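You operate a simulated robot arm through the tools that you are given. There is no shell and no other tool. Be economical: measure what you need, move in short steps, check, and stop when the job is done.

The job below is to be done with a simulated robot arm. You get a single attempt, and the scene is never put back.

Task
Take the purple tab and leave it on top of the purple flange.

Only the result counts: the job must be done as asked and must still hold three seconds after the hand-in. Knocking over, shifting, dropping, spilling or breaking anything else fails it.

Robot
A 6-joint arm with a two-finger parallel gripper, fixed in place. Base frame: the origin is at the foot of the arm, x ahead of it, y to its left, z up; the work surface is at about z = 0. Readings come in mm, rad, newtons and seconds.
With the tool pointing down near the work surface it reaches from about 160 to 420 mm from the base axis. Its first joint turns from -1.152 to 1.152 rad. Payload 1.57 kg.
The TCP is the grasp point between the finger pads, 30 mm short of the fingertips. In the tool frame z runs along the fingers and y along their closing line. The gripper opens to 80 mm. The fingers are 17 mm wide and 12 mm thick; the gripper's body (40 by 82 mm) begins 80 mm behind the TCP.
Orientation is that of the tool frame in the base frame, as a unit quaternion [x, y, z, w]. With the fingers straight down and closing along the base's y, the tool's x points along the base's -x, its y along +y and its z along -z.

Tools
- The arm moves only by the tool servo_tool. Its argument "series" is a list of rows, each a list of 3 entries, a list of its own where there are three numbers: the shift along the base's x, y, z in mm, then the turn about the base's z in rad, then the opening, from 0 (shut) to 1 (fully open). In form: [[[tx, ty, tz], yaw, grip], ...]. A call has 1 to 12 rows; each row is the pose to reach, as a shift and turn from the pose commanded when the call began. A row lasts 0.2 s, in which the tool goes at most 50 mm and 0.15 rad; a call with a longer step from one row to the next is refused whole, and so is a gripper value outside its range. Where a pose cannot be reached the arm comes as near as it can. A force on the tool above 40 N (or 10 N above the force at the start of the call, whichever is more), or a blocked arm, ends the call early, and 0.2 s more pass. The fingers move at their own pace (about 153 mm/s each) and stop on an object; they squeeze with about 28 N. The grip force told is the motor's: it shows also when the fingers shut on nothing. Time passes only in rows, and 0.2 s behind the last, so rows that repeat a pose let the fingers close. The reply holds the time, the measured pose of the TCP, the force on the tool along the base axes, the opening and the grip force, in the units named above and with some noise, and new pictures: "show" is both (left out), scene, wrist or none.
- Cameras (640 x 400 px; columns grow to the right, rows downward): "scene" is fixed at [54.5, -326.5, 437.8]; the picture's right is [0.81, -0.58, 0.00], its down [-0.30, -0.42, -0.85] and it looks along [0.50, 0.69, -0.52] (base axes); focal length 312 px, centre (320, 200). "wrist" rides on the gripper at [72, -7, -122] in the tool frame; the picture's right is [0.09, 1.00, 0.00], its down [-0.84, 0.08, -0.54] and it looks along [-0.54, 0.05, 0.84] (tool axes); focal length 238 px, centre (320, 200). There is no depth. A picture from a camera that has moved, and an enlarged one, comes with that camera's place and axes in the base frame and with its lens. The place of the scene camera against the robot may be out by one fixed shift of up to 12 mm in any direction.
- inspect(camera, box): a new picture of the part [left, top, right, bottom] of that camera's present view, enlarged. It takes no simulated time.
- job_done(): hands the job in; it is judged then, once.

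Go step by step. Nothing tells you positions but the pictures and the camera data: compare them with the known pose of the tool, close in by small moves and look again before you grip or let go. The budget is 90 turns and 170 pictures, counting those below and the enlarged ones. Unless the task says otherwise, let go and move clear before handing in, and close with one line.

The tools are called after "Call:" by a JSON object that holds its "op" and its "data". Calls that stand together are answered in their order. servo_tool: Moves the arm, as the interface text tells. Its arguments: {"type":"object","properties":{"series":{"type":"array","items":{"type":"array"}},"show":{"type":"string","enum":["both","scene","wrist","none"]}},"required":["series"]} The other tools are called the same way: inspect (camera, box) takes an enlarged picture of a part of a camera's view; job_done () hands the job in.

At the start:

```text
time: 0.0
tcp_pos: [225.3, -41.9, 285.9]
ee_rot: [-0.001, 1.0, 0.001, 0.0]
force: [-0.2, 0.2, 0.4]
grip_width: 79.9
grip_force: 0.2
```

scene: 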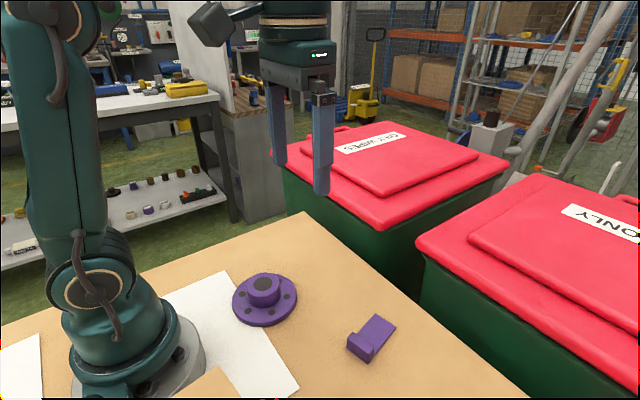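
wrist: 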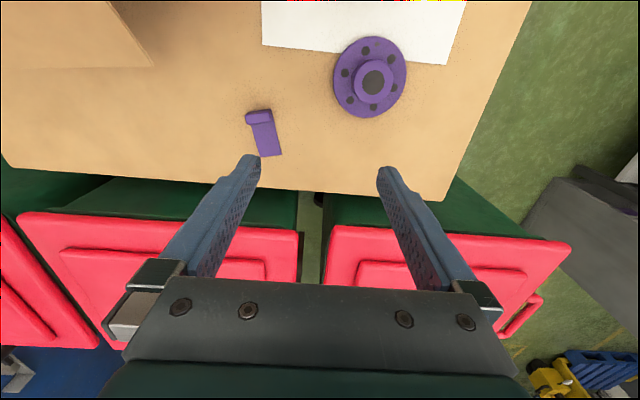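

The purple flange appears to be near (185, 29) and the purple tab, a plate with a raised lip, near (285, -133). I'll enlarge both views to see their shape.

Call:
{"op": "inspect", "data": {"camera": "scene", "box": [220, 260, 412, 380]}}

Call:
{"op": "inspect", "data": {"camera": "wrist", "box": [220, 30, 412, 170]}}

```text
3.33 times, centred on (316, 320) of scene
camera zoom: at [54.5, -326.5, 437.8], right [0.81, -0.58, 0.0], down [-0.3, -0.42, -0.85], along [0.5, 0.69, -0.52], focal length 1039 px, centre (333, -200)
```

zoom: 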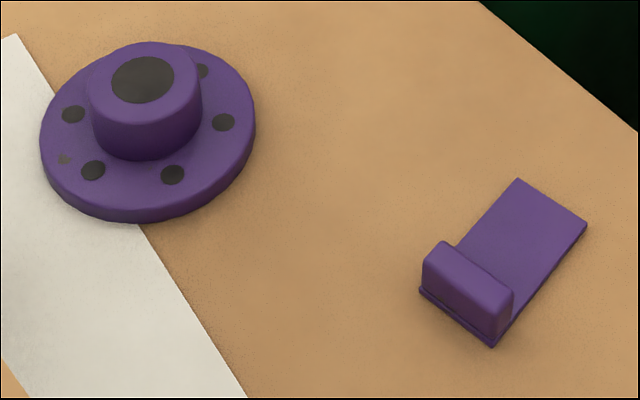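

```text
2.86 times, centred on (316, 100) of wrist
camera zoom: at [154.1, -48.9, 408.0], right [-0.09, 1.0, 0.0], down [0.84, 0.08, 0.54], along [0.54, 0.05, -0.84], focal length 681 px, centre (331, 486)
```

zoom: 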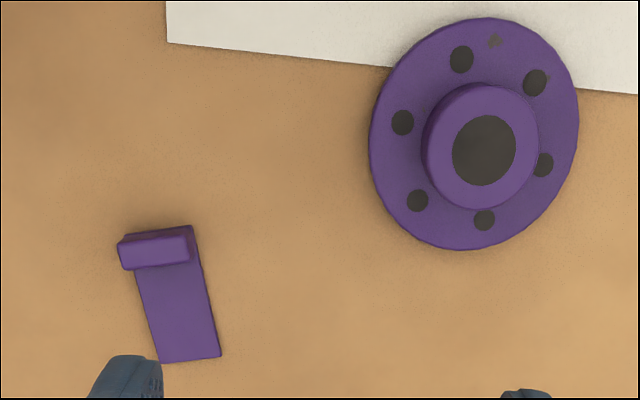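

The tab looks about 40 mm wide and 78 mm long, with its lip at the robot-side end and its length turned about 0.2 rad from x. I'll move above the lip with the fingers open and look again.

Call:
{"op": "servo_tool", "data": {"series": [[[8, -19, -28], 0.05, 1], [[16, -38, -56], 0.1, 1], [[24, -57, -84], 0.15, 1], [[32, -76, -112], 0.21, 1], [[39, -93.6, -140], 0.21, 1], [[39, -93.6, -140], 0.21, 1]]}}

```text
time: 1.4
tcp_pos: [264.2, -135.7, 142.0]
ee_rot: [-0.106, 0.994, 0.0, 0.002]
force: [0.1, 0.2, -0.9]
grip_width: 79.9
grip_force: 0.0
camera wrist: at [196.0, -158.1, 263.9], right [-0.3, 0.95, 0.0], down [0.8, 0.25, 0.54], along [0.52, 0.16, -0.84], focal length 238 px, centre (320, 200)
```

scene: 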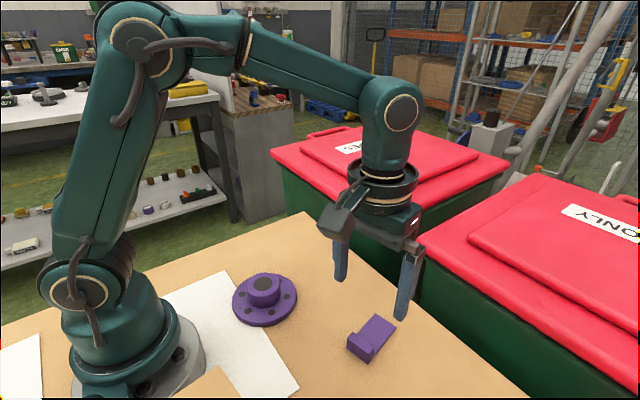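
wrist: 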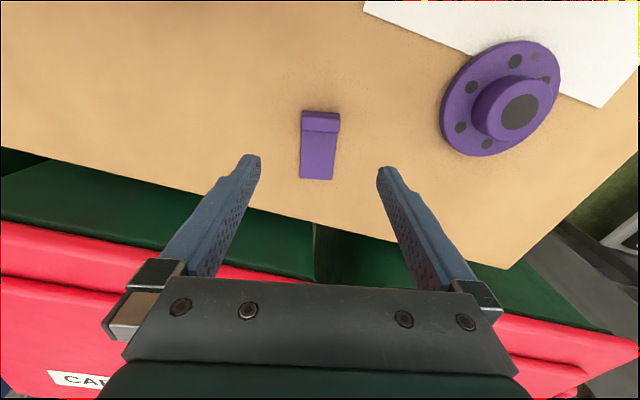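

The new view gives the same position for the tab. I'll enlarge it to measure the lip and check the angle.

Call:
{"op": "inspect", "data": {"camera": "wrist", "box": [260, 90, 388, 190]}}

Call:
{"op": "inspect", "data": {"camera": "scene", "box": [320, 300, 420, 375]}}

Call:
{"op": "inspect", "data": {"camera": "wrist", "box": [430, 30, 570, 165]}}

```text
4.00 times, centred on (324, 140) of wrist
camera zoom: at [196.0, -158.1, 263.9], right [-0.3, 0.95, 0.0], down [0.8, 0.25, 0.54], along [0.52, 0.16, -0.84], focal length 953 px, centre (304, 440)
```

zoom: 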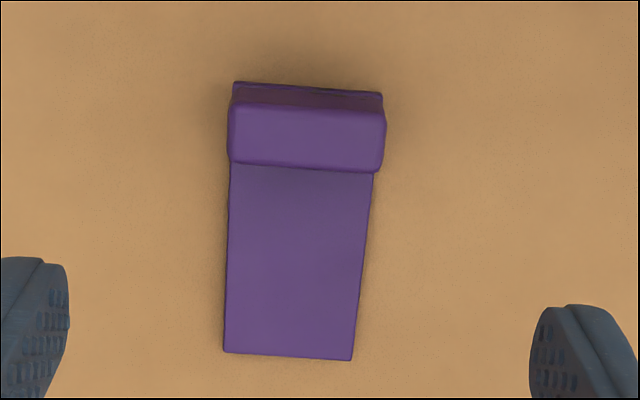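

```text
5.33 times, centred on (370, 338) of scene
camera zoom: at [54.5, -326.5, 437.8], right [0.81, -0.58, 0.0], down [-0.3, -0.42, -0.85], along [0.5, 0.69, -0.52], focal length 1662 px, centre (53, -533)
```

zoom: 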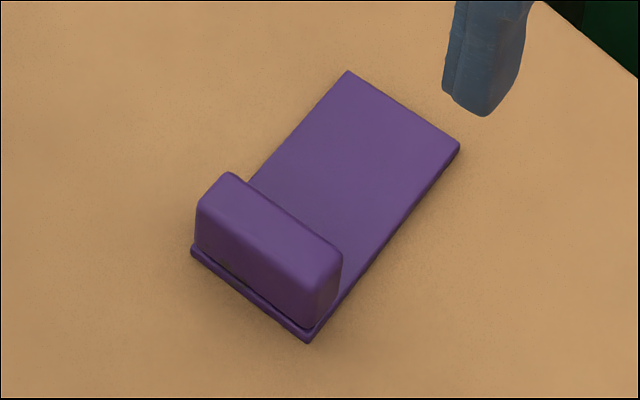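

```text
2.96 times, centred on (500, 98) of wrist
camera zoom: at [196.0, -158.1, 263.9], right [-0.3, 0.95, 0.0], down [0.8, 0.25, 0.54], along [0.52, 0.16, -0.84], focal length 706 px, centre (-213, 504)
```

zoom: 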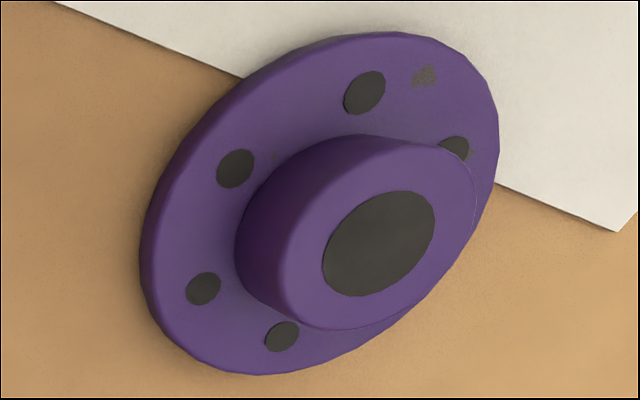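

The tab's near edge is centred at about (251.8, -140.2), its yaw is about 0.227, and the lip is about 12 mm thick with its top near z 24. I'll go down around the lip in small steps with the fingers open.

Call:
{"op": "servo_tool", "data": {"series": [[[2.2, -1.1, -30], 0.015, 1], [[2.2, -1.1, -60], 0.015, 1], [[2.2, -1.1, -85], 0.015, 1], [[2.2, -1.1, -95], 0.015, 1], [[2.2, -1.1, -100], 0.015, 1], [[2.2, -1.1, -100], 0.015, 1]]}}

```text
time: 2.8
tcp_pos: [266.9, -135.9, 45.3]
ee_rot: [-0.114, 0.993, 0.001, 0.001]
force: [-0.2, 0.5, 0.0]
grip_width: 79.9
grip_force: 0.1
camera wrist: at [199.2, -159.5, 166.7], right [-0.31, 0.95, 0.0], down [0.8, 0.26, 0.54], along [0.52, 0.17, -0.84], focal length 238 px, centre (320, 200)
```

scene: 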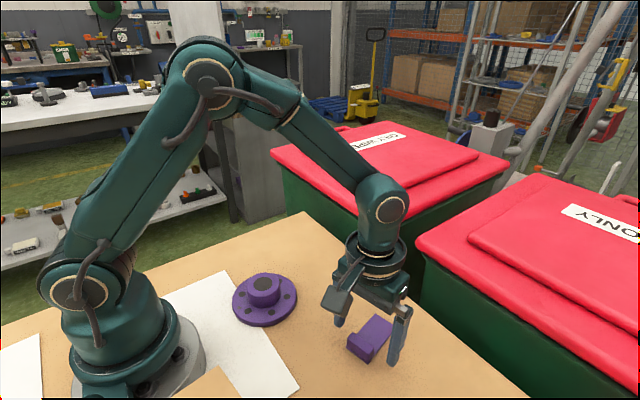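
wrist: 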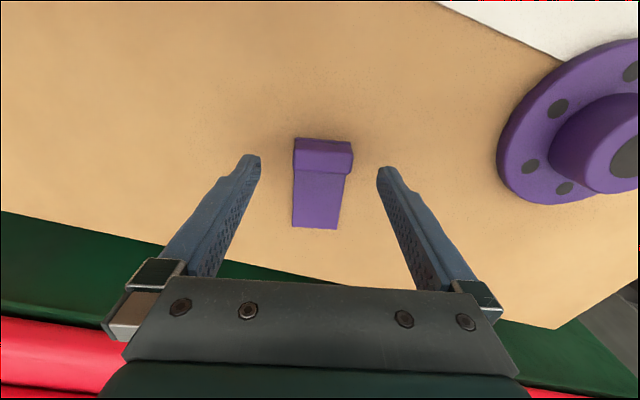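

The fingers straddle the lip and it is close to centred between them. I'll go down to TCP z of about 34 and close.

Call:
{"op": "servo_tool", "data": {"series": [[[-0.3, -0.5, -6], 0, 1], [[-0.3, -0.5, -11], 0, 1], [[-0.3, -0.5, -11], 0, 1]]}}

Call:
{"op": "inspect", "data": {"camera": "scene", "box": [320, 290, 430, 375]}}

```text
time: 3.6
tcp_pos: [266.2, -136.7, 34.5]
ee_rot: [-0.113, 0.994, 0.001, 0.0]
force: [-0.3, -0.2, 0.2]
grip_width: 79.8
grip_force: 0.0
camera wrist: at [198.6, -160.3, 156.8], right [-0.31, 0.95, 0.0], down [0.8, 0.26, 0.54], along [0.52, 0.17, -0.84], focal length 238 px, centre (320, 200)
```

scene: 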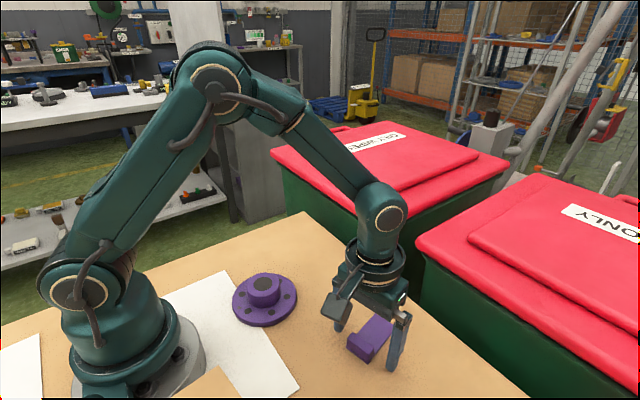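
wrist: 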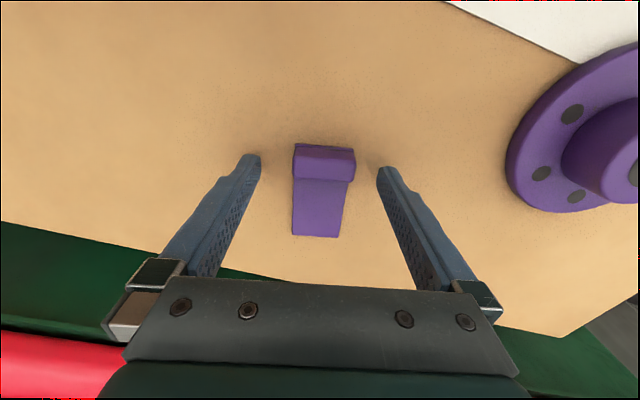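

```text
4.71 times, centred on (375, 332) of scene
camera zoom: at [54.5, -326.5, 437.8], right [0.81, -0.58, 0.0], down [-0.3, -0.42, -0.85], along [0.5, 0.69, -0.52], focal length 1466 px, centre (61, -424)
```

zoom: 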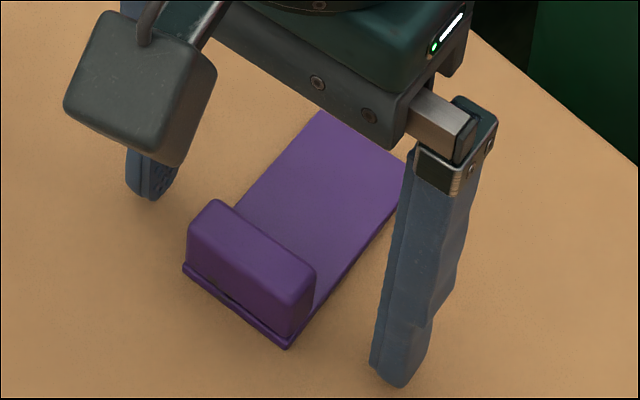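

The fingers sit on both sides of the lip, just above the table, so I'll close on it.

Call:
{"op": "servo_tool", "data": {"series": [[[0, 0, 0], 0, 0.3], [[0, 0, 0], 0, 0.3], [[0, 0, 0], 0, 0.3]]}}

```text
time: 4.4
tcp_pos: [267.3, -137.0, 35.7]
ee_rot: [-0.114, 0.993, 0.001, 0.0]
force: [0.2, -0.6, -0.9]
grip_width: 39.1
grip_force: 27.9
camera wrist: at [198.6, -160.3, 156.9], right [-0.31, 0.95, 0.0], down [0.8, 0.26, 0.54], along [0.52, 0.17, -0.84], focal length 238 px, centre (320, 200)
```

scene: 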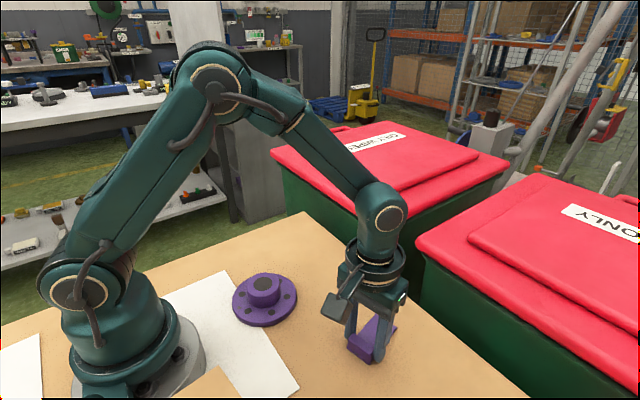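
wrist: 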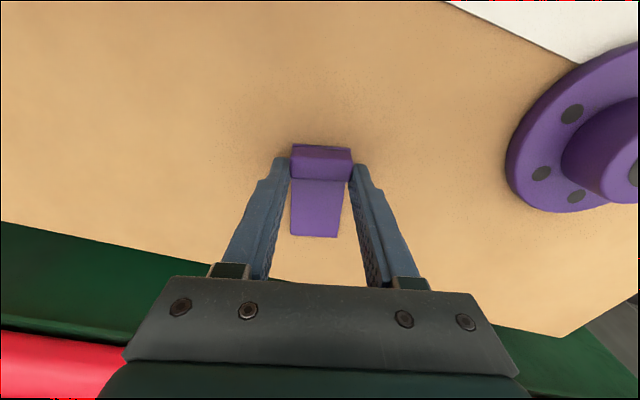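

The grip holds at 39.1 mm. From two views I put the hub top centre at about (189.7, 29.7, 38). I'll lift straight up and check that the tab comes along.

Call:
{"op": "servo_tool", "data": {"series": [[[0, 0, 5], 0, 0.3], [[0, 0, 25], 0, 0.3], [[0, 0, 60], 0, 0.3], [[0, 0, 100], 0, 0.3], [[0, 0, 100], 0, 0.3]]}}

```text
time: 5.6
tcp_pos: [265.3, -139.3, 137.4]
ee_rot: [-0.114, 0.993, 0.001, 0.0]
force: [-0.5, 1.3, -0.8]
grip_width: 24.1
grip_force: 0.0
camera wrist: at [197.3, -161.4, 259.7], right [-0.31, 0.95, 0.0], down [0.8, 0.26, 0.54], along [0.52, 0.17, -0.84], focal length 238 px, centre (320, 200)
```

scene: 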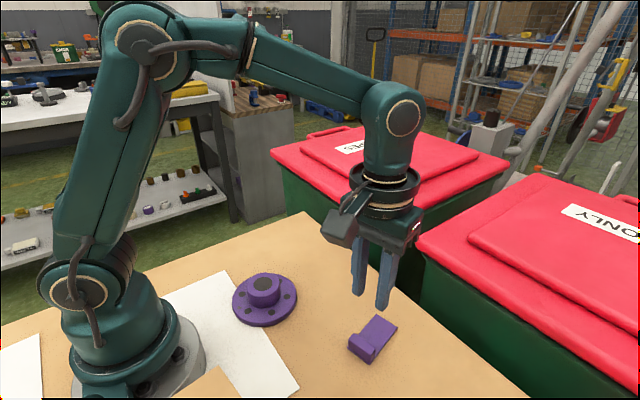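
wrist: 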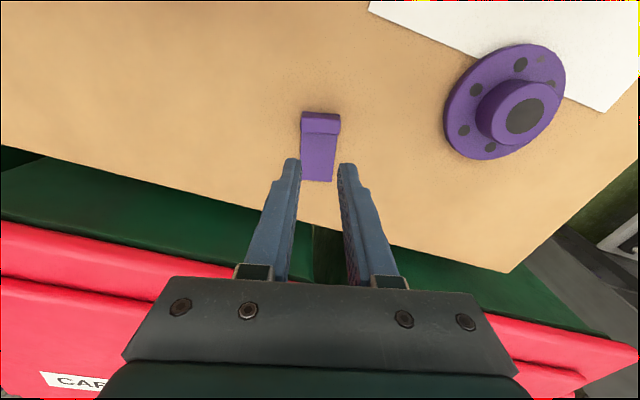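

The tab slipped out during the lift and is still lying flat near its old place. I'll measure it again and plan a deeper grip closer to its centre, with a slower lift.

Call:
{"op": "inspect", "data": {"camera": "wrist", "box": [260, 90, 388, 190]}}

Call:
{"op": "inspect", "data": {"camera": "scene", "box": [320, 300, 420, 375]}}

```text
4.00 times, centred on (324, 140) of wrist
camera zoom: at [197.3, -161.4, 259.7], right [-0.31, 0.95, 0.0], down [0.8, 0.26, 0.54], along [0.52, 0.17, -0.84], focal length 953 px, centre (304, 440)
```

zoom: 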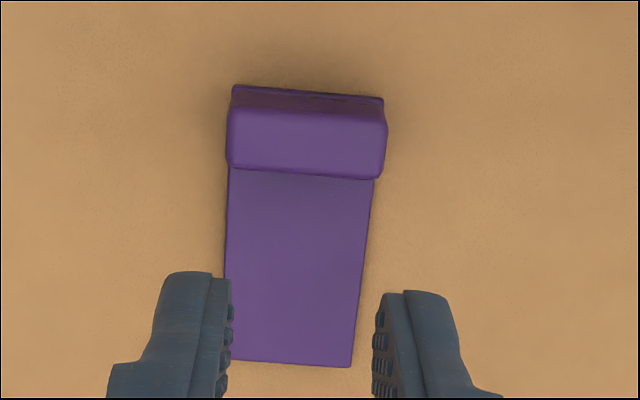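

```text
5.33 times, centred on (370, 338) of scene
camera zoom: at [54.5, -326.5, 437.8], right [0.81, -0.58, 0.0], down [-0.3, -0.42, -0.85], along [0.5, 0.69, -0.52], focal length 1662 px, centre (53, -533)
```

zoom: 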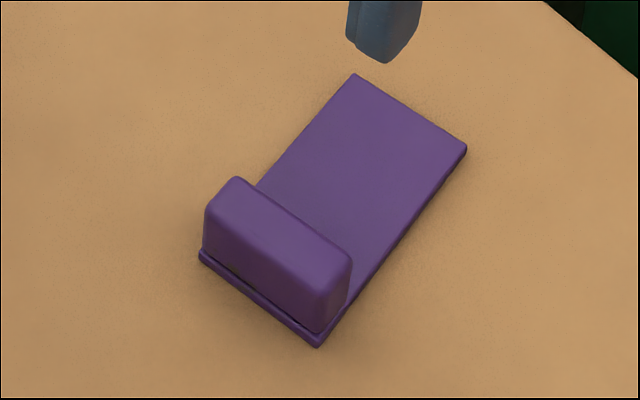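

The tab is flat with its near edge at about (253, -142) and yaw about 0.235. Gripping the lip across its roughly 14 mm thickness should hold better, so I'll turn the tool a quarter turn above it with the fingers open.

Call:
{"op": "servo_tool", "data": {"series": [[[-2, -1, 0], -0.143, 1], [[-4, -2, 0], -0.286, 1], [[-4, -2, 0], -0.429, 1], [[-4, -2, 0], -0.572, 1], [[-4, -2, 0], -0.715, 1], [[-4, -2, 0], -0.858, 1], [[-4, -2, 0], -1.001, 1], [[-4, -2, 0], -1.144, 1], [[-4, -2, 0], -1.287, 1], [[-4, -2, 0], -1.43, 1], [[-4, -2, 0], -1.563, 1], [[-4, -2, 0], -1.563, 1]]}}

Call:
{"op": "inspect", "data": {"camera": "wrist", "box": [240, 80, 400, 190]}}

```text
time: 8.2
tcp_pos: [262.7, -138.7, 134.9]
ee_rot: [0.621, 0.784, 0.0, 0.001]
force: [-0.1, 0.2, 0.3]
grip_width: 80.3
grip_force: 0.1
camera wrist: at [239.8, -70.7, 256.8], right [0.95, 0.32, 0.0], down [0.27, -0.8, 0.54], along [0.17, -0.52, -0.84], focal length 238 px, centre (320, 200)
```

scene: 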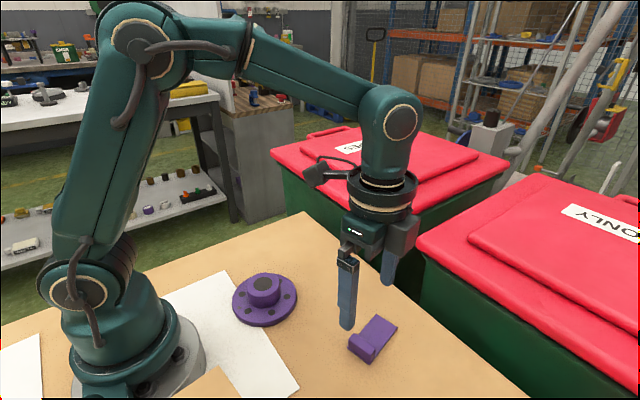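
wrist: 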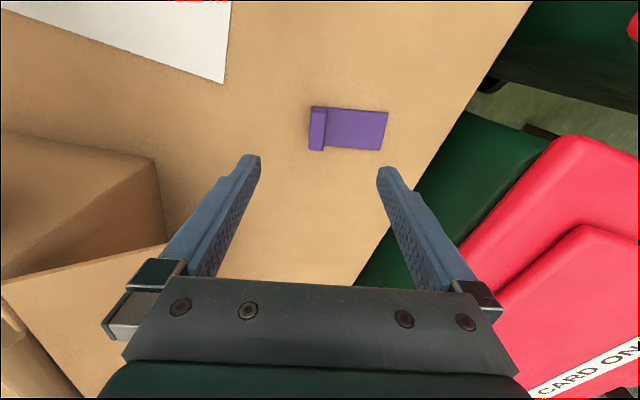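

```text
3.64 times, centred on (320, 135) of wrist
camera zoom: at [239.8, -70.7, 256.8], right [0.95, 0.32, 0.0], down [0.27, -0.8, 0.54], along [0.17, -0.52, -0.84], focal length 867 px, centre (320, 436)
```

zoom: 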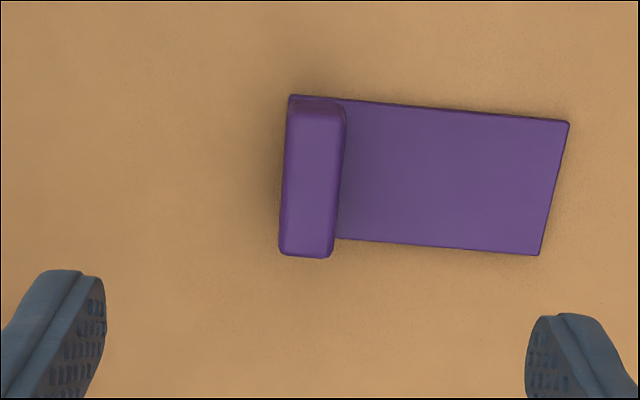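

The tool is now aligned with the lip across its thickness. I'll shift a little and go most of the way down.

Call:
{"op": "servo_tool", "data": {"series": [[[-1.8, 0.2, -30], 0, 1], [[-1.8, 0.2, -60], 0, 1], [[-1.8, 0.2, -80], 0, 1], [[-1.8, 0.2, -90], 0, 1], [[-1.8, 0.2, -90], 0, 1]]}}

Call:
{"op": "inspect", "data": {"camera": "wrist", "box": [230, 100, 410, 260]}}

Call:
{"op": "inspect", "data": {"camera": "scene", "box": [320, 290, 430, 375]}}

```text
time: 9.4
tcp_pos: [260.1, -139.2, 43.9]
ee_rot: [0.62, 0.785, 0.0, 0.002]
force: [0.4, -0.7, -0.3]
grip_width: 80.1
grip_force: 0.1
camera wrist: at [237.1, -71.4, 165.8], right [0.95, 0.32, 0.0], down [0.27, -0.8, 0.54], along [0.17, -0.51, -0.84], focal length 238 px, centre (320, 200)
```

scene: 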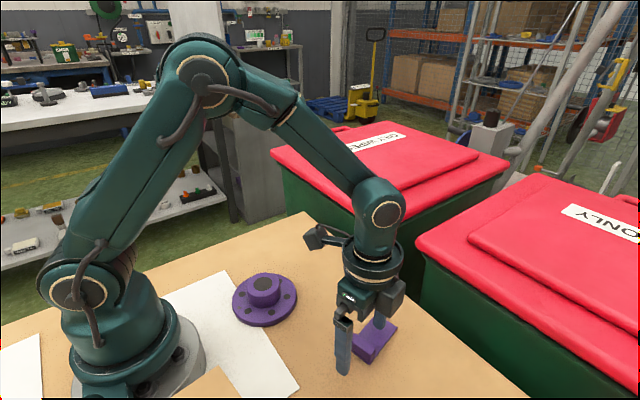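
wrist: 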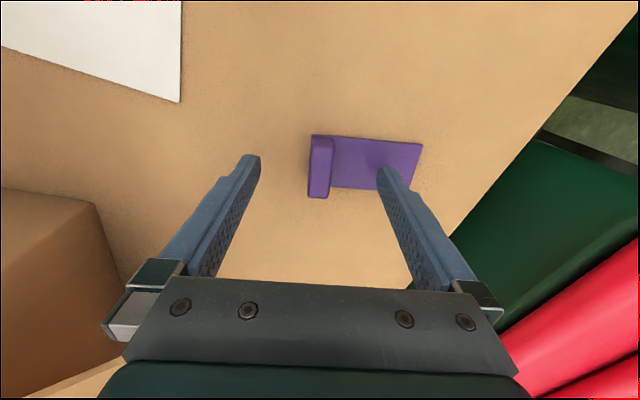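

```text
2.50 times, centred on (320, 180) of wrist
camera zoom: at [237.1, -71.4, 165.8], right [0.95, 0.32, 0.0], down [0.27, -0.8, 0.54], along [0.17, -0.51, -0.84], focal length 596 px, centre (320, 250)
```

zoom: 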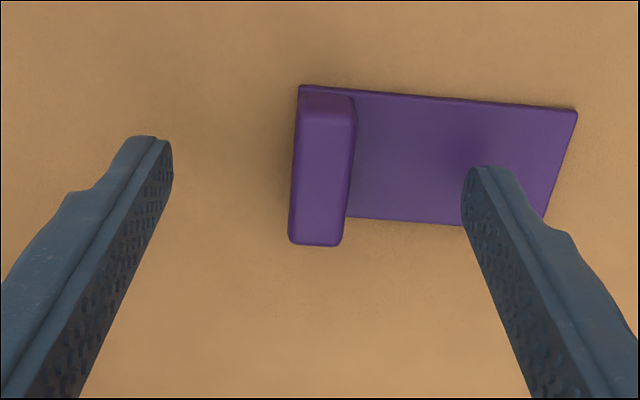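

```text
4.71 times, centred on (375, 332) of scene
camera zoom: at [54.5, -326.5, 437.8], right [0.81, -0.58, 0.0], down [-0.3, -0.42, -0.85], along [0.5, 0.69, -0.52], focal length 1466 px, centre (61, -424)
```

zoom: 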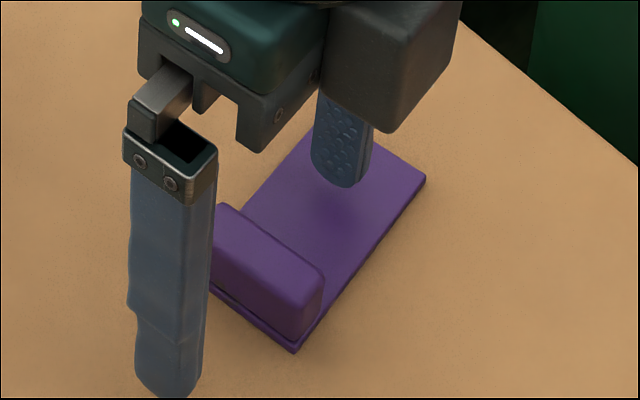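

The lip lies centred between the fingers in both directions. I'll lower the last 8 mm, keeping the tips above the plate, and then close.

Call:
{"op": "servo_tool", "data": {"series": [[[0, 0, -4], 0, 1], [[0, 0, -8], 0, 1], [[0, 0, -8], 0, 1], [[0, 0, -8], 0, 0.5], [[0, 0, -8], 0, 0], [[0, 0, -8], 0, 0], [[0, 0, -8], 0, 0]]}}

Call:
{"op": "inspect", "data": {"camera": "scene", "box": [320, 290, 430, 375]}}

```text
time: 11.0
tcp_pos: [260.1, -138.8, 37.2]
ee_rot: [0.62, 0.785, 0.0, 0.002]
force: [-0.7, 0.0, 0.4]
grip_width: 15.2
grip_force: 28.4
camera wrist: at [237.5, -70.6, 158.5], right [0.95, 0.32, 0.0], down [0.27, -0.8, 0.54], along [0.17, -0.51, -0.84], focal length 238 px, centre (320, 200)
```

scene: 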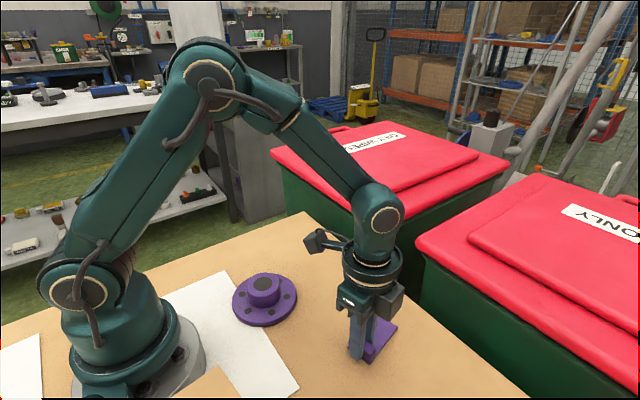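
wrist: 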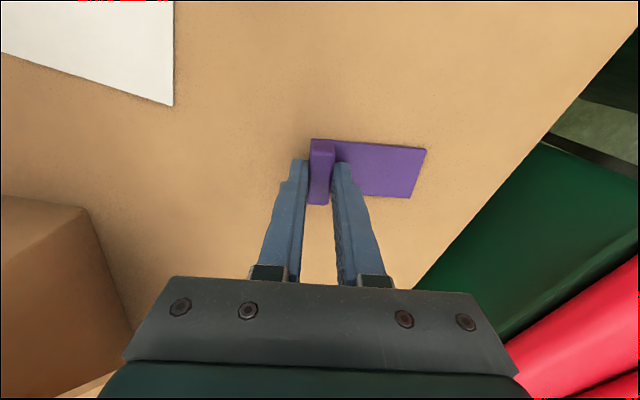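

```text
4.71 times, centred on (375, 332) of scene
camera zoom: at [54.5, -326.5, 437.8], right [0.81, -0.58, 0.0], down [-0.3, -0.42, -0.85], along [0.5, 0.69, -0.52], focal length 1466 px, centre (61, -424)
```

zoom: 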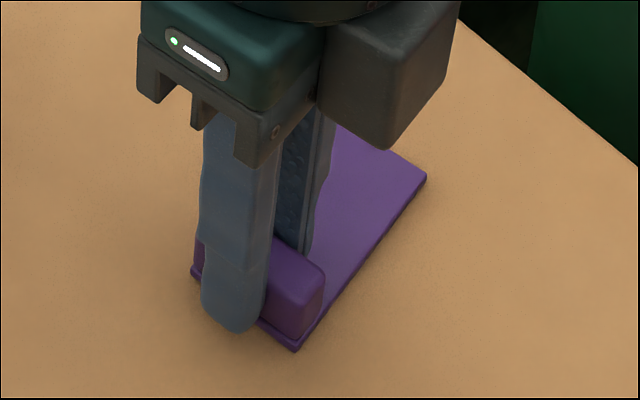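

The lip is gripped across its thickness at 15.2 mm. I'll lift slowly by 10 mm and check.

Call:
{"op": "servo_tool", "data": {"series": [[[0, 0, 1], 0, 0], [[0, 0, 2], 0, 0], [[0, 0, 4], 0, 0], [[0, 0, 6], 0, 0], [[0, 0, 8], 0, 0], [[0, 0, 10], 0, 0], [[0, 0, 10], 0, 0]]}}

Call:
{"op": "inspect", "data": {"camera": "scene", "box": [320, 290, 430, 375]}}

```text
time: 12.6
tcp_pos: [260.9, -139.4, 47.1]
ee_rot: [0.62, 0.785, -0.001, 0.001]
force: [-0.3, -0.8, -0.2]
grip_width: 14.9
grip_force: 28.2
camera wrist: at [237.8, -70.3, 169.1], right [0.95, 0.32, 0.0], down [0.27, -0.8, 0.54], along [0.17, -0.51, -0.84], focal length 238 px, centre (320, 200)
```

scene: 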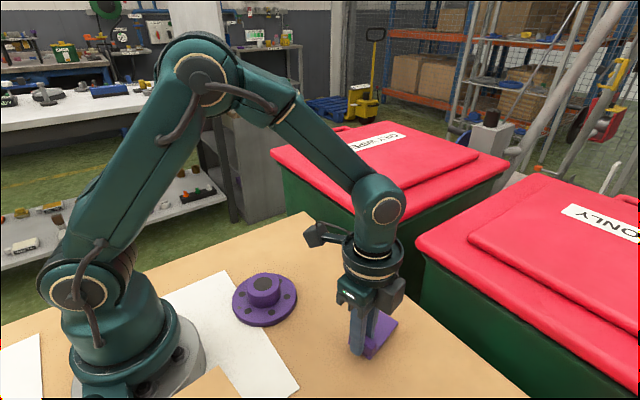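
wrist: 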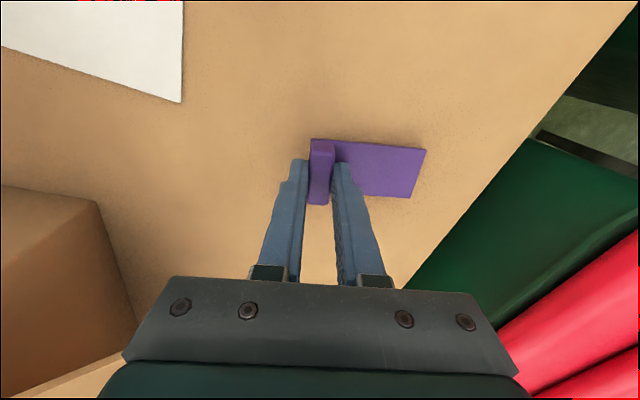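

```text
4.71 times, centred on (375, 332) of scene
camera zoom: at [54.5, -326.5, 437.8], right [0.81, -0.58, 0.0], down [-0.3, -0.42, -0.85], along [0.5, 0.69, -0.52], focal length 1466 px, centre (61, -424)
```

zoom: 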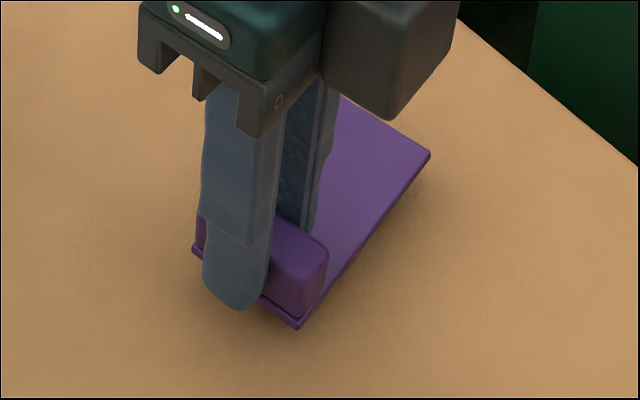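

The tab is off the table and hasn't moved in the grip. I'll keep raising it at a gentle pace.

Call:
{"op": "servo_tool", "data": {"series": [[[0, 0, 3], 0, 0], [[0, 0, 8], 0, 0], [[0, 0, 15], 0, 0], [[0, 0, 23], 0, 0], [[0, 0, 31], 0, 0], [[0, 0, 39], 0, 0], [[0, 0, 47], 0, 0], [[0, 0, 55], 0, 0], [[0, 0, 63], 0, 0], [[0, 0, 68], 0, 0], [[0, 0, 71], 0, 0], [[0, 0, 71], 0, 0]]}}

```text
time: 15.2
tcp_pos: [260.1, -137.5, 119.2]
ee_rot: [0.62, 0.785, 0.0, 0.002]
force: [1.0, 0.2, 0.2]
grip_width: 15.1
grip_force: 28.3
camera wrist: at [237.8, -70.3, 240.3], right [0.95, 0.32, 0.0], down [0.27, -0.8, 0.54], along [0.17, -0.51, -0.84], focal length 238 px, centre (320, 200)
```

scene: 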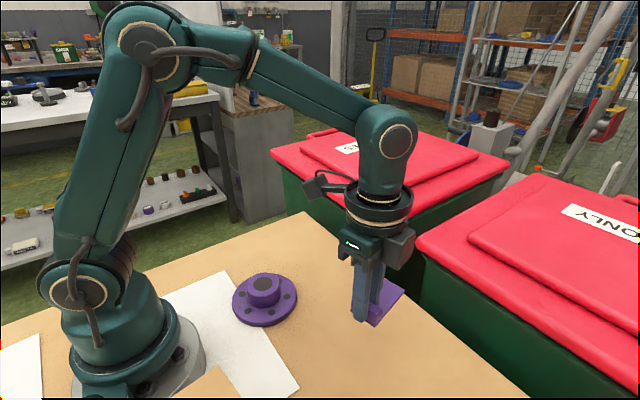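
wrist: 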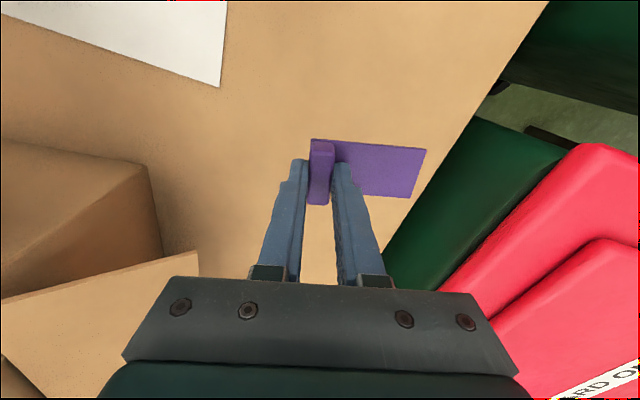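

The tab is held firmly with no slip. I'll carry it over to the flange at this height and turn it so its length lies along +y, with its balance point heading for the hub centre.

Call:
{"op": "servo_tool", "data": {"series": [[[-4, 8, 0], 0.08, 0], [[-10, 21, 0], 0.2, 0], [[-17, 36, 0], 0.33, 0], [[-24.5, 51, 0], 0.47, 0], [[-32, 67, 0], 0.61, 0], [[-40, 83, 0], 0.75, 0], [[-47.5, 99, 0], 0.89, 0], [[-55, 115, 0], 1.03, 0], [[-62, 130, 0], 1.17, 0], [[-67.5, 141, 0], 1.28, 0], [[-70.8, 148, 0], 1.336, 0], [[-70.8, 148, 0], 1.336, 0]]}}

Call:
{"op": "inspect", "data": {"camera": "scene", "box": [200, 220, 340, 340]}}

Call:
{"op": "inspect", "data": {"camera": "wrist", "box": [220, 80, 460, 280]}}

```text
time: 17.8
tcp_pos: [191.1, 9.0, 118.3]
ee_rot: [0.0, 1.0, 0.001, 0.001]
force: [0.6, 0.1, -0.9]
grip_width: 15.2
grip_force: 28.3
camera wrist: at [118.5, 2.6, 240.1], right [-0.09, 1.0, 0.0], down [0.84, 0.08, 0.54], along [0.54, 0.05, -0.84], focal length 238 px, centre (320, 200)
```

scene: 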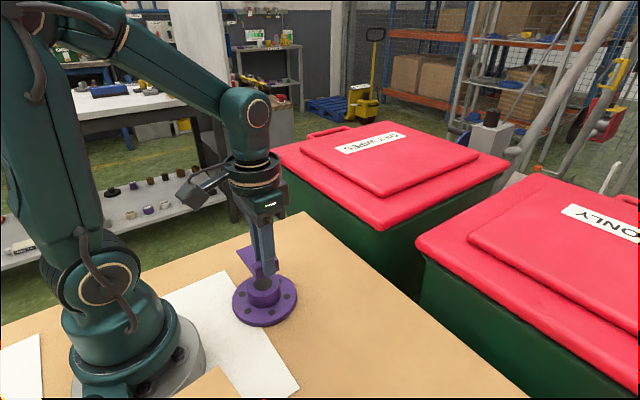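
wrist: 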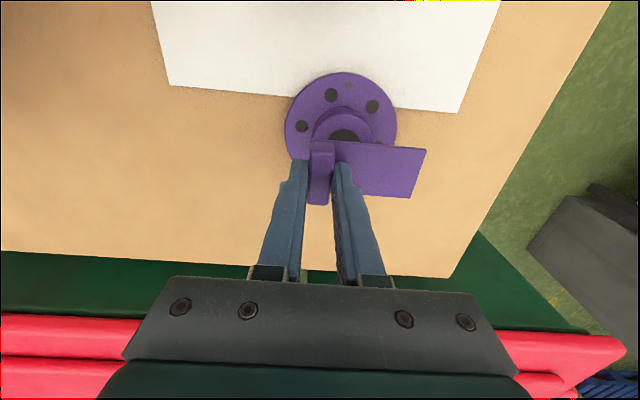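

```text
3.33 times, centred on (270, 280) of scene
camera zoom: at [54.5, -326.5, 437.8], right [0.81, -0.58, 0.0], down [-0.3, -0.42, -0.85], along [0.5, 0.69, -0.52], focal length 1039 px, centre (487, -67)
```

zoom: 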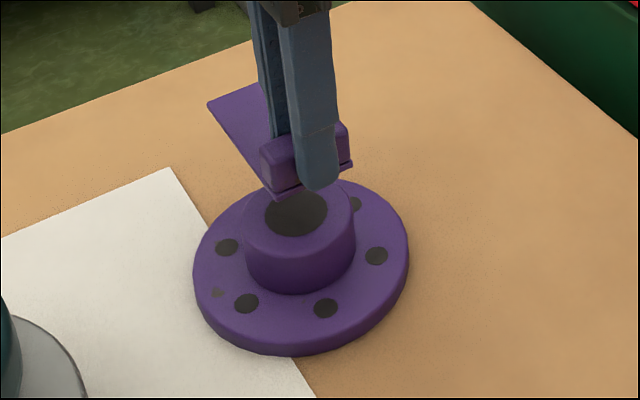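

```text
2.00 times, centred on (340, 180) of wrist
camera zoom: at [118.5, 2.6, 240.1], right [-0.09, 1.0, 0.0], down [0.84, 0.08, 0.54], along [0.54, 0.05, -0.84], focal length 477 px, centre (280, 240)
```

zoom: 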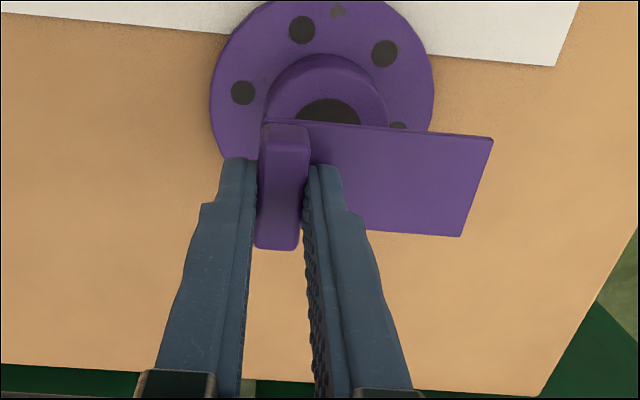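

The hub centre checks out near (189, 29.5), and the held tab spans about y 0 to 79 with its balance point close to the hub centre. I'll shift 2 mm in y and lower to just above the expected contact height of about 75.

Call:
{"op": "servo_tool", "data": {"series": [[[-1, 2, -4], 0, 0], [[-1, 2, -12], 0, 0], [[-1, 2, -20], 0, 0], [[-1, 2, -28], 0, 0], [[-1, 2, -33], 0, 0], [[-1, 2, -36], 0, 0], [[-1, 2, -36], 0, 0]]}}

Call:
{"op": "inspect", "data": {"camera": "scene", "box": [200, 220, 340, 340]}}

```text
time: 19.4
tcp_pos: [189.4, 11.1, 81.8]
ee_rot: [0.0, 1.0, 0.0, 0.001]
force: [-0.3, -0.5, -0.5]
grip_width: 15.1
grip_force: 28.0
camera wrist: at [117.5, 4.2, 203.6], right [-0.09, 1.0, 0.0], down [0.84, 0.08, 0.54], along [0.54, 0.05, -0.84], focal length 238 px, centre (320, 200)
```

scene: 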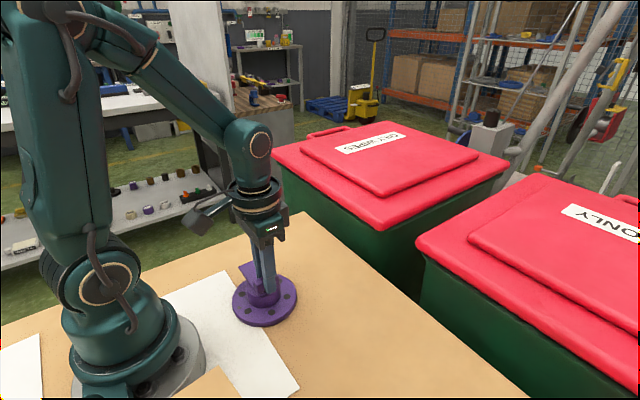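
wrist: 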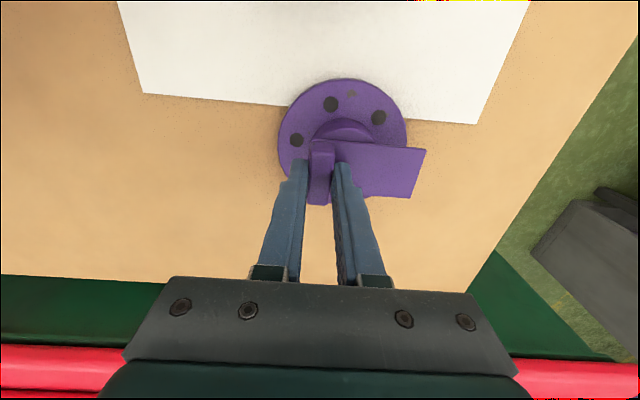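

```text
3.33 times, centred on (270, 280) of scene
camera zoom: at [54.5, -326.5, 437.8], right [0.81, -0.58, 0.0], down [-0.3, -0.42, -0.85], along [0.5, 0.69, -0.52], focal length 1039 px, centre (487, -67)
```

zoom: 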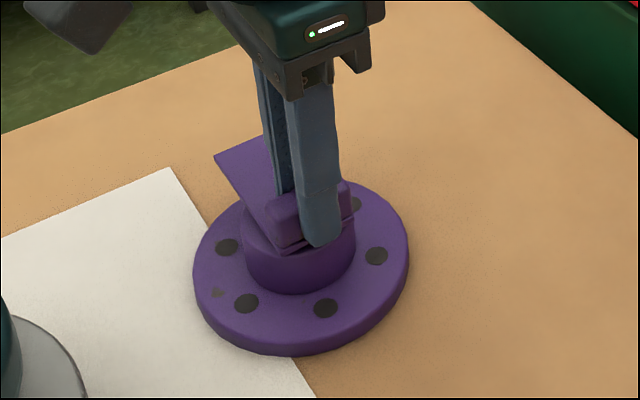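

The tab sits just above the hub and is well placed. I'll go down in fine steps and watch for contact.

Call:
{"op": "servo_tool", "data": {"series": [[[0, 0, -1], 0, 0], [[0, 0, -2], 0, 0], [[0, 0, -3], 0, 0], [[0, 0, -4], 0, 0], [[0, 0, -4], 0, 0]], "show": "none"}}

Call:
{"op": "inspect", "data": {"camera": "scene", "box": [225, 250, 325, 330]}}

```text
time: 20.6
tcp_pos: [188.4, 11.4, 78.5]
ee_rot: [0.0, 1.0, 0.002, 0.001]
force: [0.1, 0.0, -0.5]
grip_width: 15.2
grip_force: 27.9
```

```text
5.00 times, centred on (275, 290) of scene
camera zoom: at [54.5, -326.5, 437.8], right [0.81, -0.58, 0.0], down [-0.3, -0.42, -0.85], along [0.5, 0.69, -0.52], focal length 1558 px, centre (545, -250)
```

zoom: 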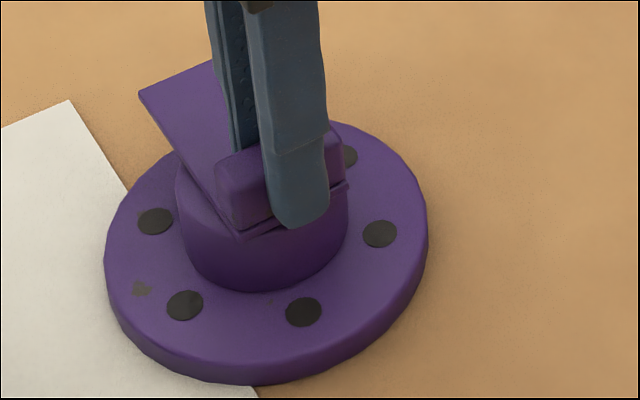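

No contact yet at z of about 78. I'll carry on down in small steps.

Call:
{"op": "servo_tool", "data": {"series": [[[0, 0, -0.7], 0, 0], [[0, 0, -1.4], 0, 0], [[0, 0, -2], 0, 0], [[0, 0, -2], 0, 0]], "show": "none"}}

```text
time: 21.6
tcp_pos: [187.9, 10.9, 75.3]
ee_rot: [0.0, 1.0, 0.0, 0.001]
force: [-3.8, -4.7, 21.4]
grip_width: 15.0
grip_force: 28.0
```

Contact: the force is about 21 N upward. I'll ease off slightly to remove most of the load and look.

Call:
{"op": "servo_tool", "data": {"series": [[[0, 0, 0.5], 0, 0], [[0, 0, 0.5], 0, 0]]}}

Call:
{"op": "inspect", "data": {"camera": "scene", "box": [225, 250, 325, 330]}}

```text
time: 22.2
tcp_pos: [188.7, 12.1, 76.9]
ee_rot: [0.001, 1.0, 0.0, 0.002]
force: [2.0, 0.8, 3.5]
grip_width: 14.9
grip_force: 27.4
camera wrist: at [117.3, 4.3, 198.1], right [-0.09, 1.0, 0.0], down [0.84, 0.08, 0.54], along [0.54, 0.05, -0.84], focal length 238 px, centre (320, 200)
```

scene: 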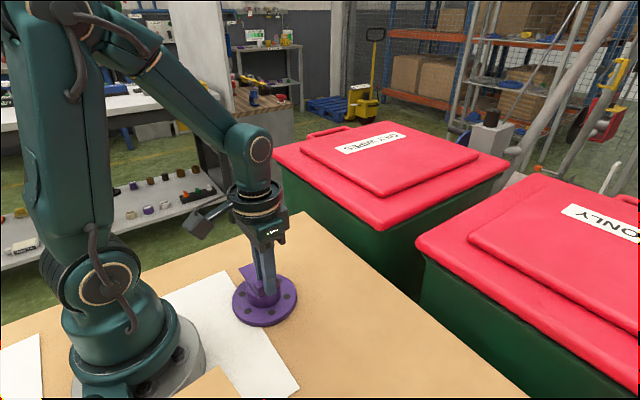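
wrist: 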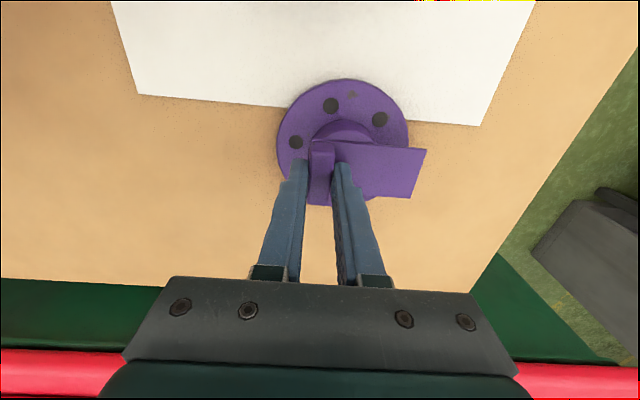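

```text
5.00 times, centred on (275, 290) of scene
camera zoom: at [54.5, -326.5, 437.8], right [0.81, -0.58, 0.0], down [-0.3, -0.42, -0.85], along [0.5, 0.69, -0.52], focal length 1558 px, centre (545, -250)
```

zoom: 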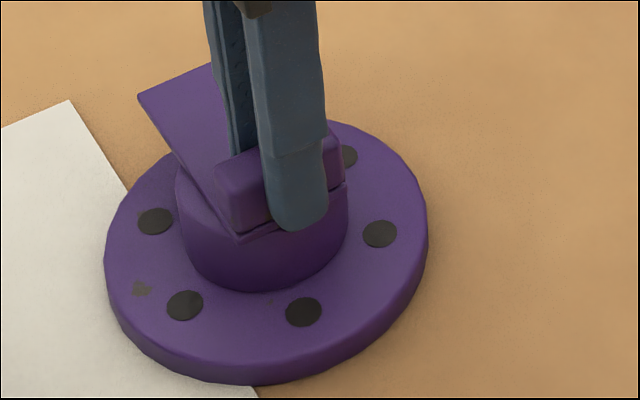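

The tab rests on the hub with only light load and its balance point is over the hub. I'll open the fingers partway while holding still.

Call:
{"op": "servo_tool", "data": {"series": [[[0, 0, 0], 0, 0.25], [[0, 0, 0], 0, 0.4], [[0, 0, 0], 0, 0.4]]}}

Call:
{"op": "inspect", "data": {"camera": "scene", "box": [225, 250, 325, 330]}}

```text
time: 23.0
tcp_pos: [189.0, 10.7, 77.3]
ee_rot: [-0.001, 1.0, 0.0, 0.001]
force: [0.4, -0.1, -0.3]
grip_width: 32.0
grip_force: 0.1
camera wrist: at [117.2, 4.2, 198.2], right [-0.09, 1.0, 0.0], down [0.84, 0.08, 0.54], along [0.54, 0.05, -0.84], focal length 238 px, centre (320, 200)
```

scene: 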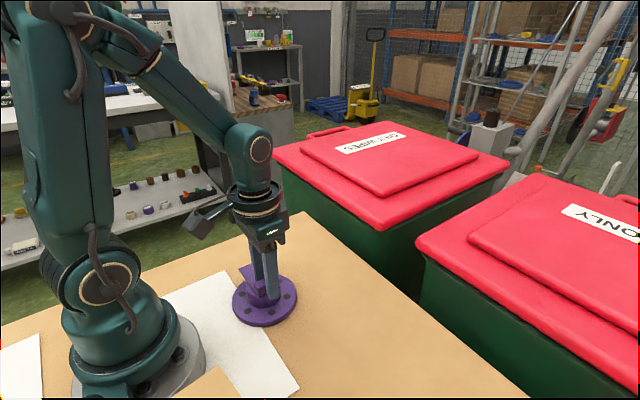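
wrist: 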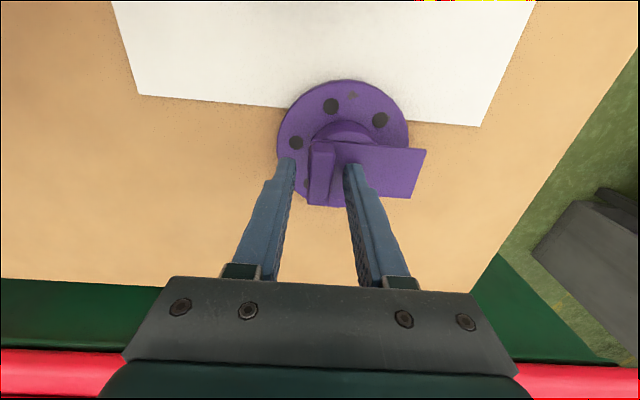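

```text
5.00 times, centred on (275, 290) of scene
camera zoom: at [54.5, -326.5, 437.8], right [0.81, -0.58, 0.0], down [-0.3, -0.42, -0.85], along [0.5, 0.69, -0.52], focal length 1558 px, centre (545, -250)
```

zoom: 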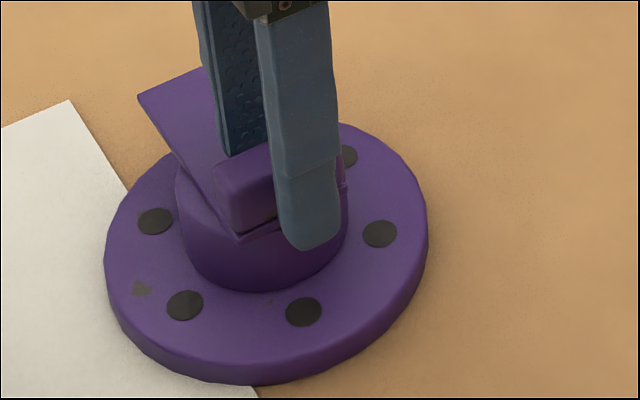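

The fingers are clear of the lip and the tab stayed put. I'll raise the arm straight up.

Call:
{"op": "servo_tool", "data": {"series": [[[0, 0, 5], 0, 0.4], [[0, 0, 15], 0, 0.4], [[0, 0, 35], 0, 0.4], [[0, 0, 65], 0, 0.4], [[0, 0, 95], 0, 0.4], [[0, 0, 110], 0, 0.4], [[0, 0, 110], 0, 0.4]]}}

Call:
{"op": "inspect", "data": {"camera": "scene", "box": [225, 240, 325, 330]}}

```text
time: 24.6
tcp_pos: [188.7, 12.8, 186.6]
ee_rot: [0.0, 1.0, 0.001, 0.001]
force: [0.4, -0.5, 0.5]
grip_width: 32.2
grip_force: 0.1
camera wrist: at [117.4, 5.0, 308.6], right [-0.09, 1.0, 0.0], down [0.84, 0.08, 0.54], along [0.54, 0.05, -0.84], focal length 238 px, centre (320, 200)
```

scene: 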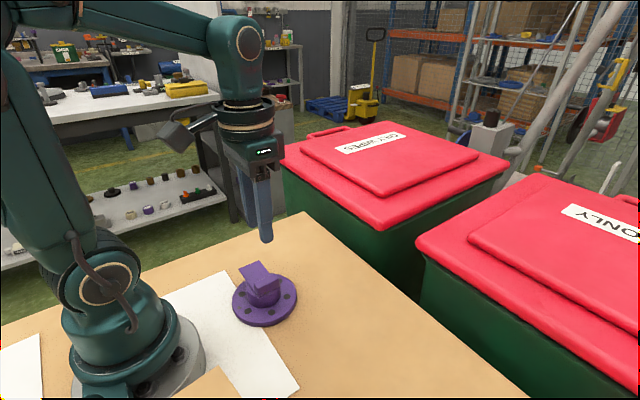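
wrist: 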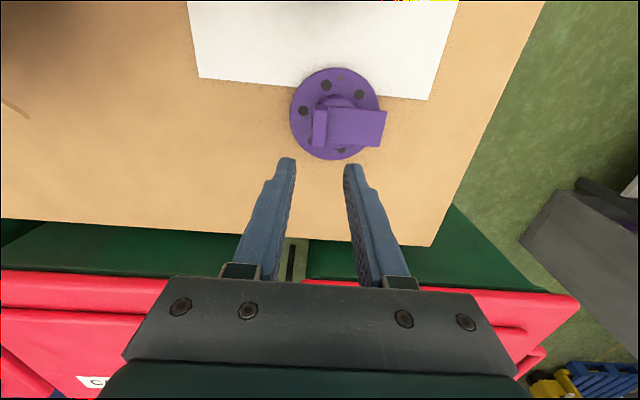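

```text
4.44 times, centred on (275, 285) of scene
camera zoom: at [54.5, -326.5, 437.8], right [0.81, -0.58, 0.0], down [-0.3, -0.42, -0.85], along [0.5, 0.69, -0.52], focal length 1385 px, centre (520, -178)
```

zoom: 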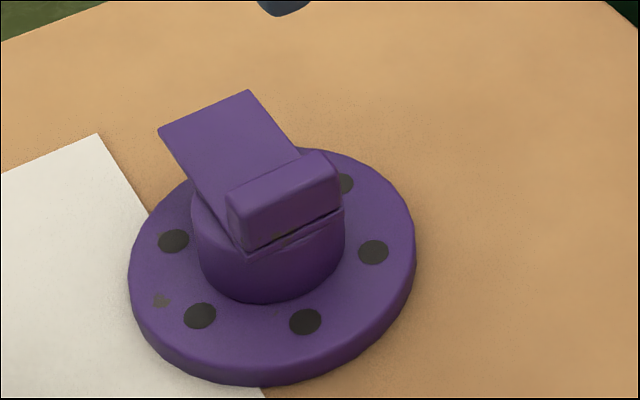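

The tab lies level on the flange's hub, the flange hasn't moved, and the arm is clear. I'll hand the job in.

Call:
{"op": "job_done", "data": {}}

```text
The job is handed in.
```

The purple tab is resting level on top of the purple flange's hub, and the arm is clear. It slipped out of my first grip and stayed flat on the table, so I picked it up again by its lip.
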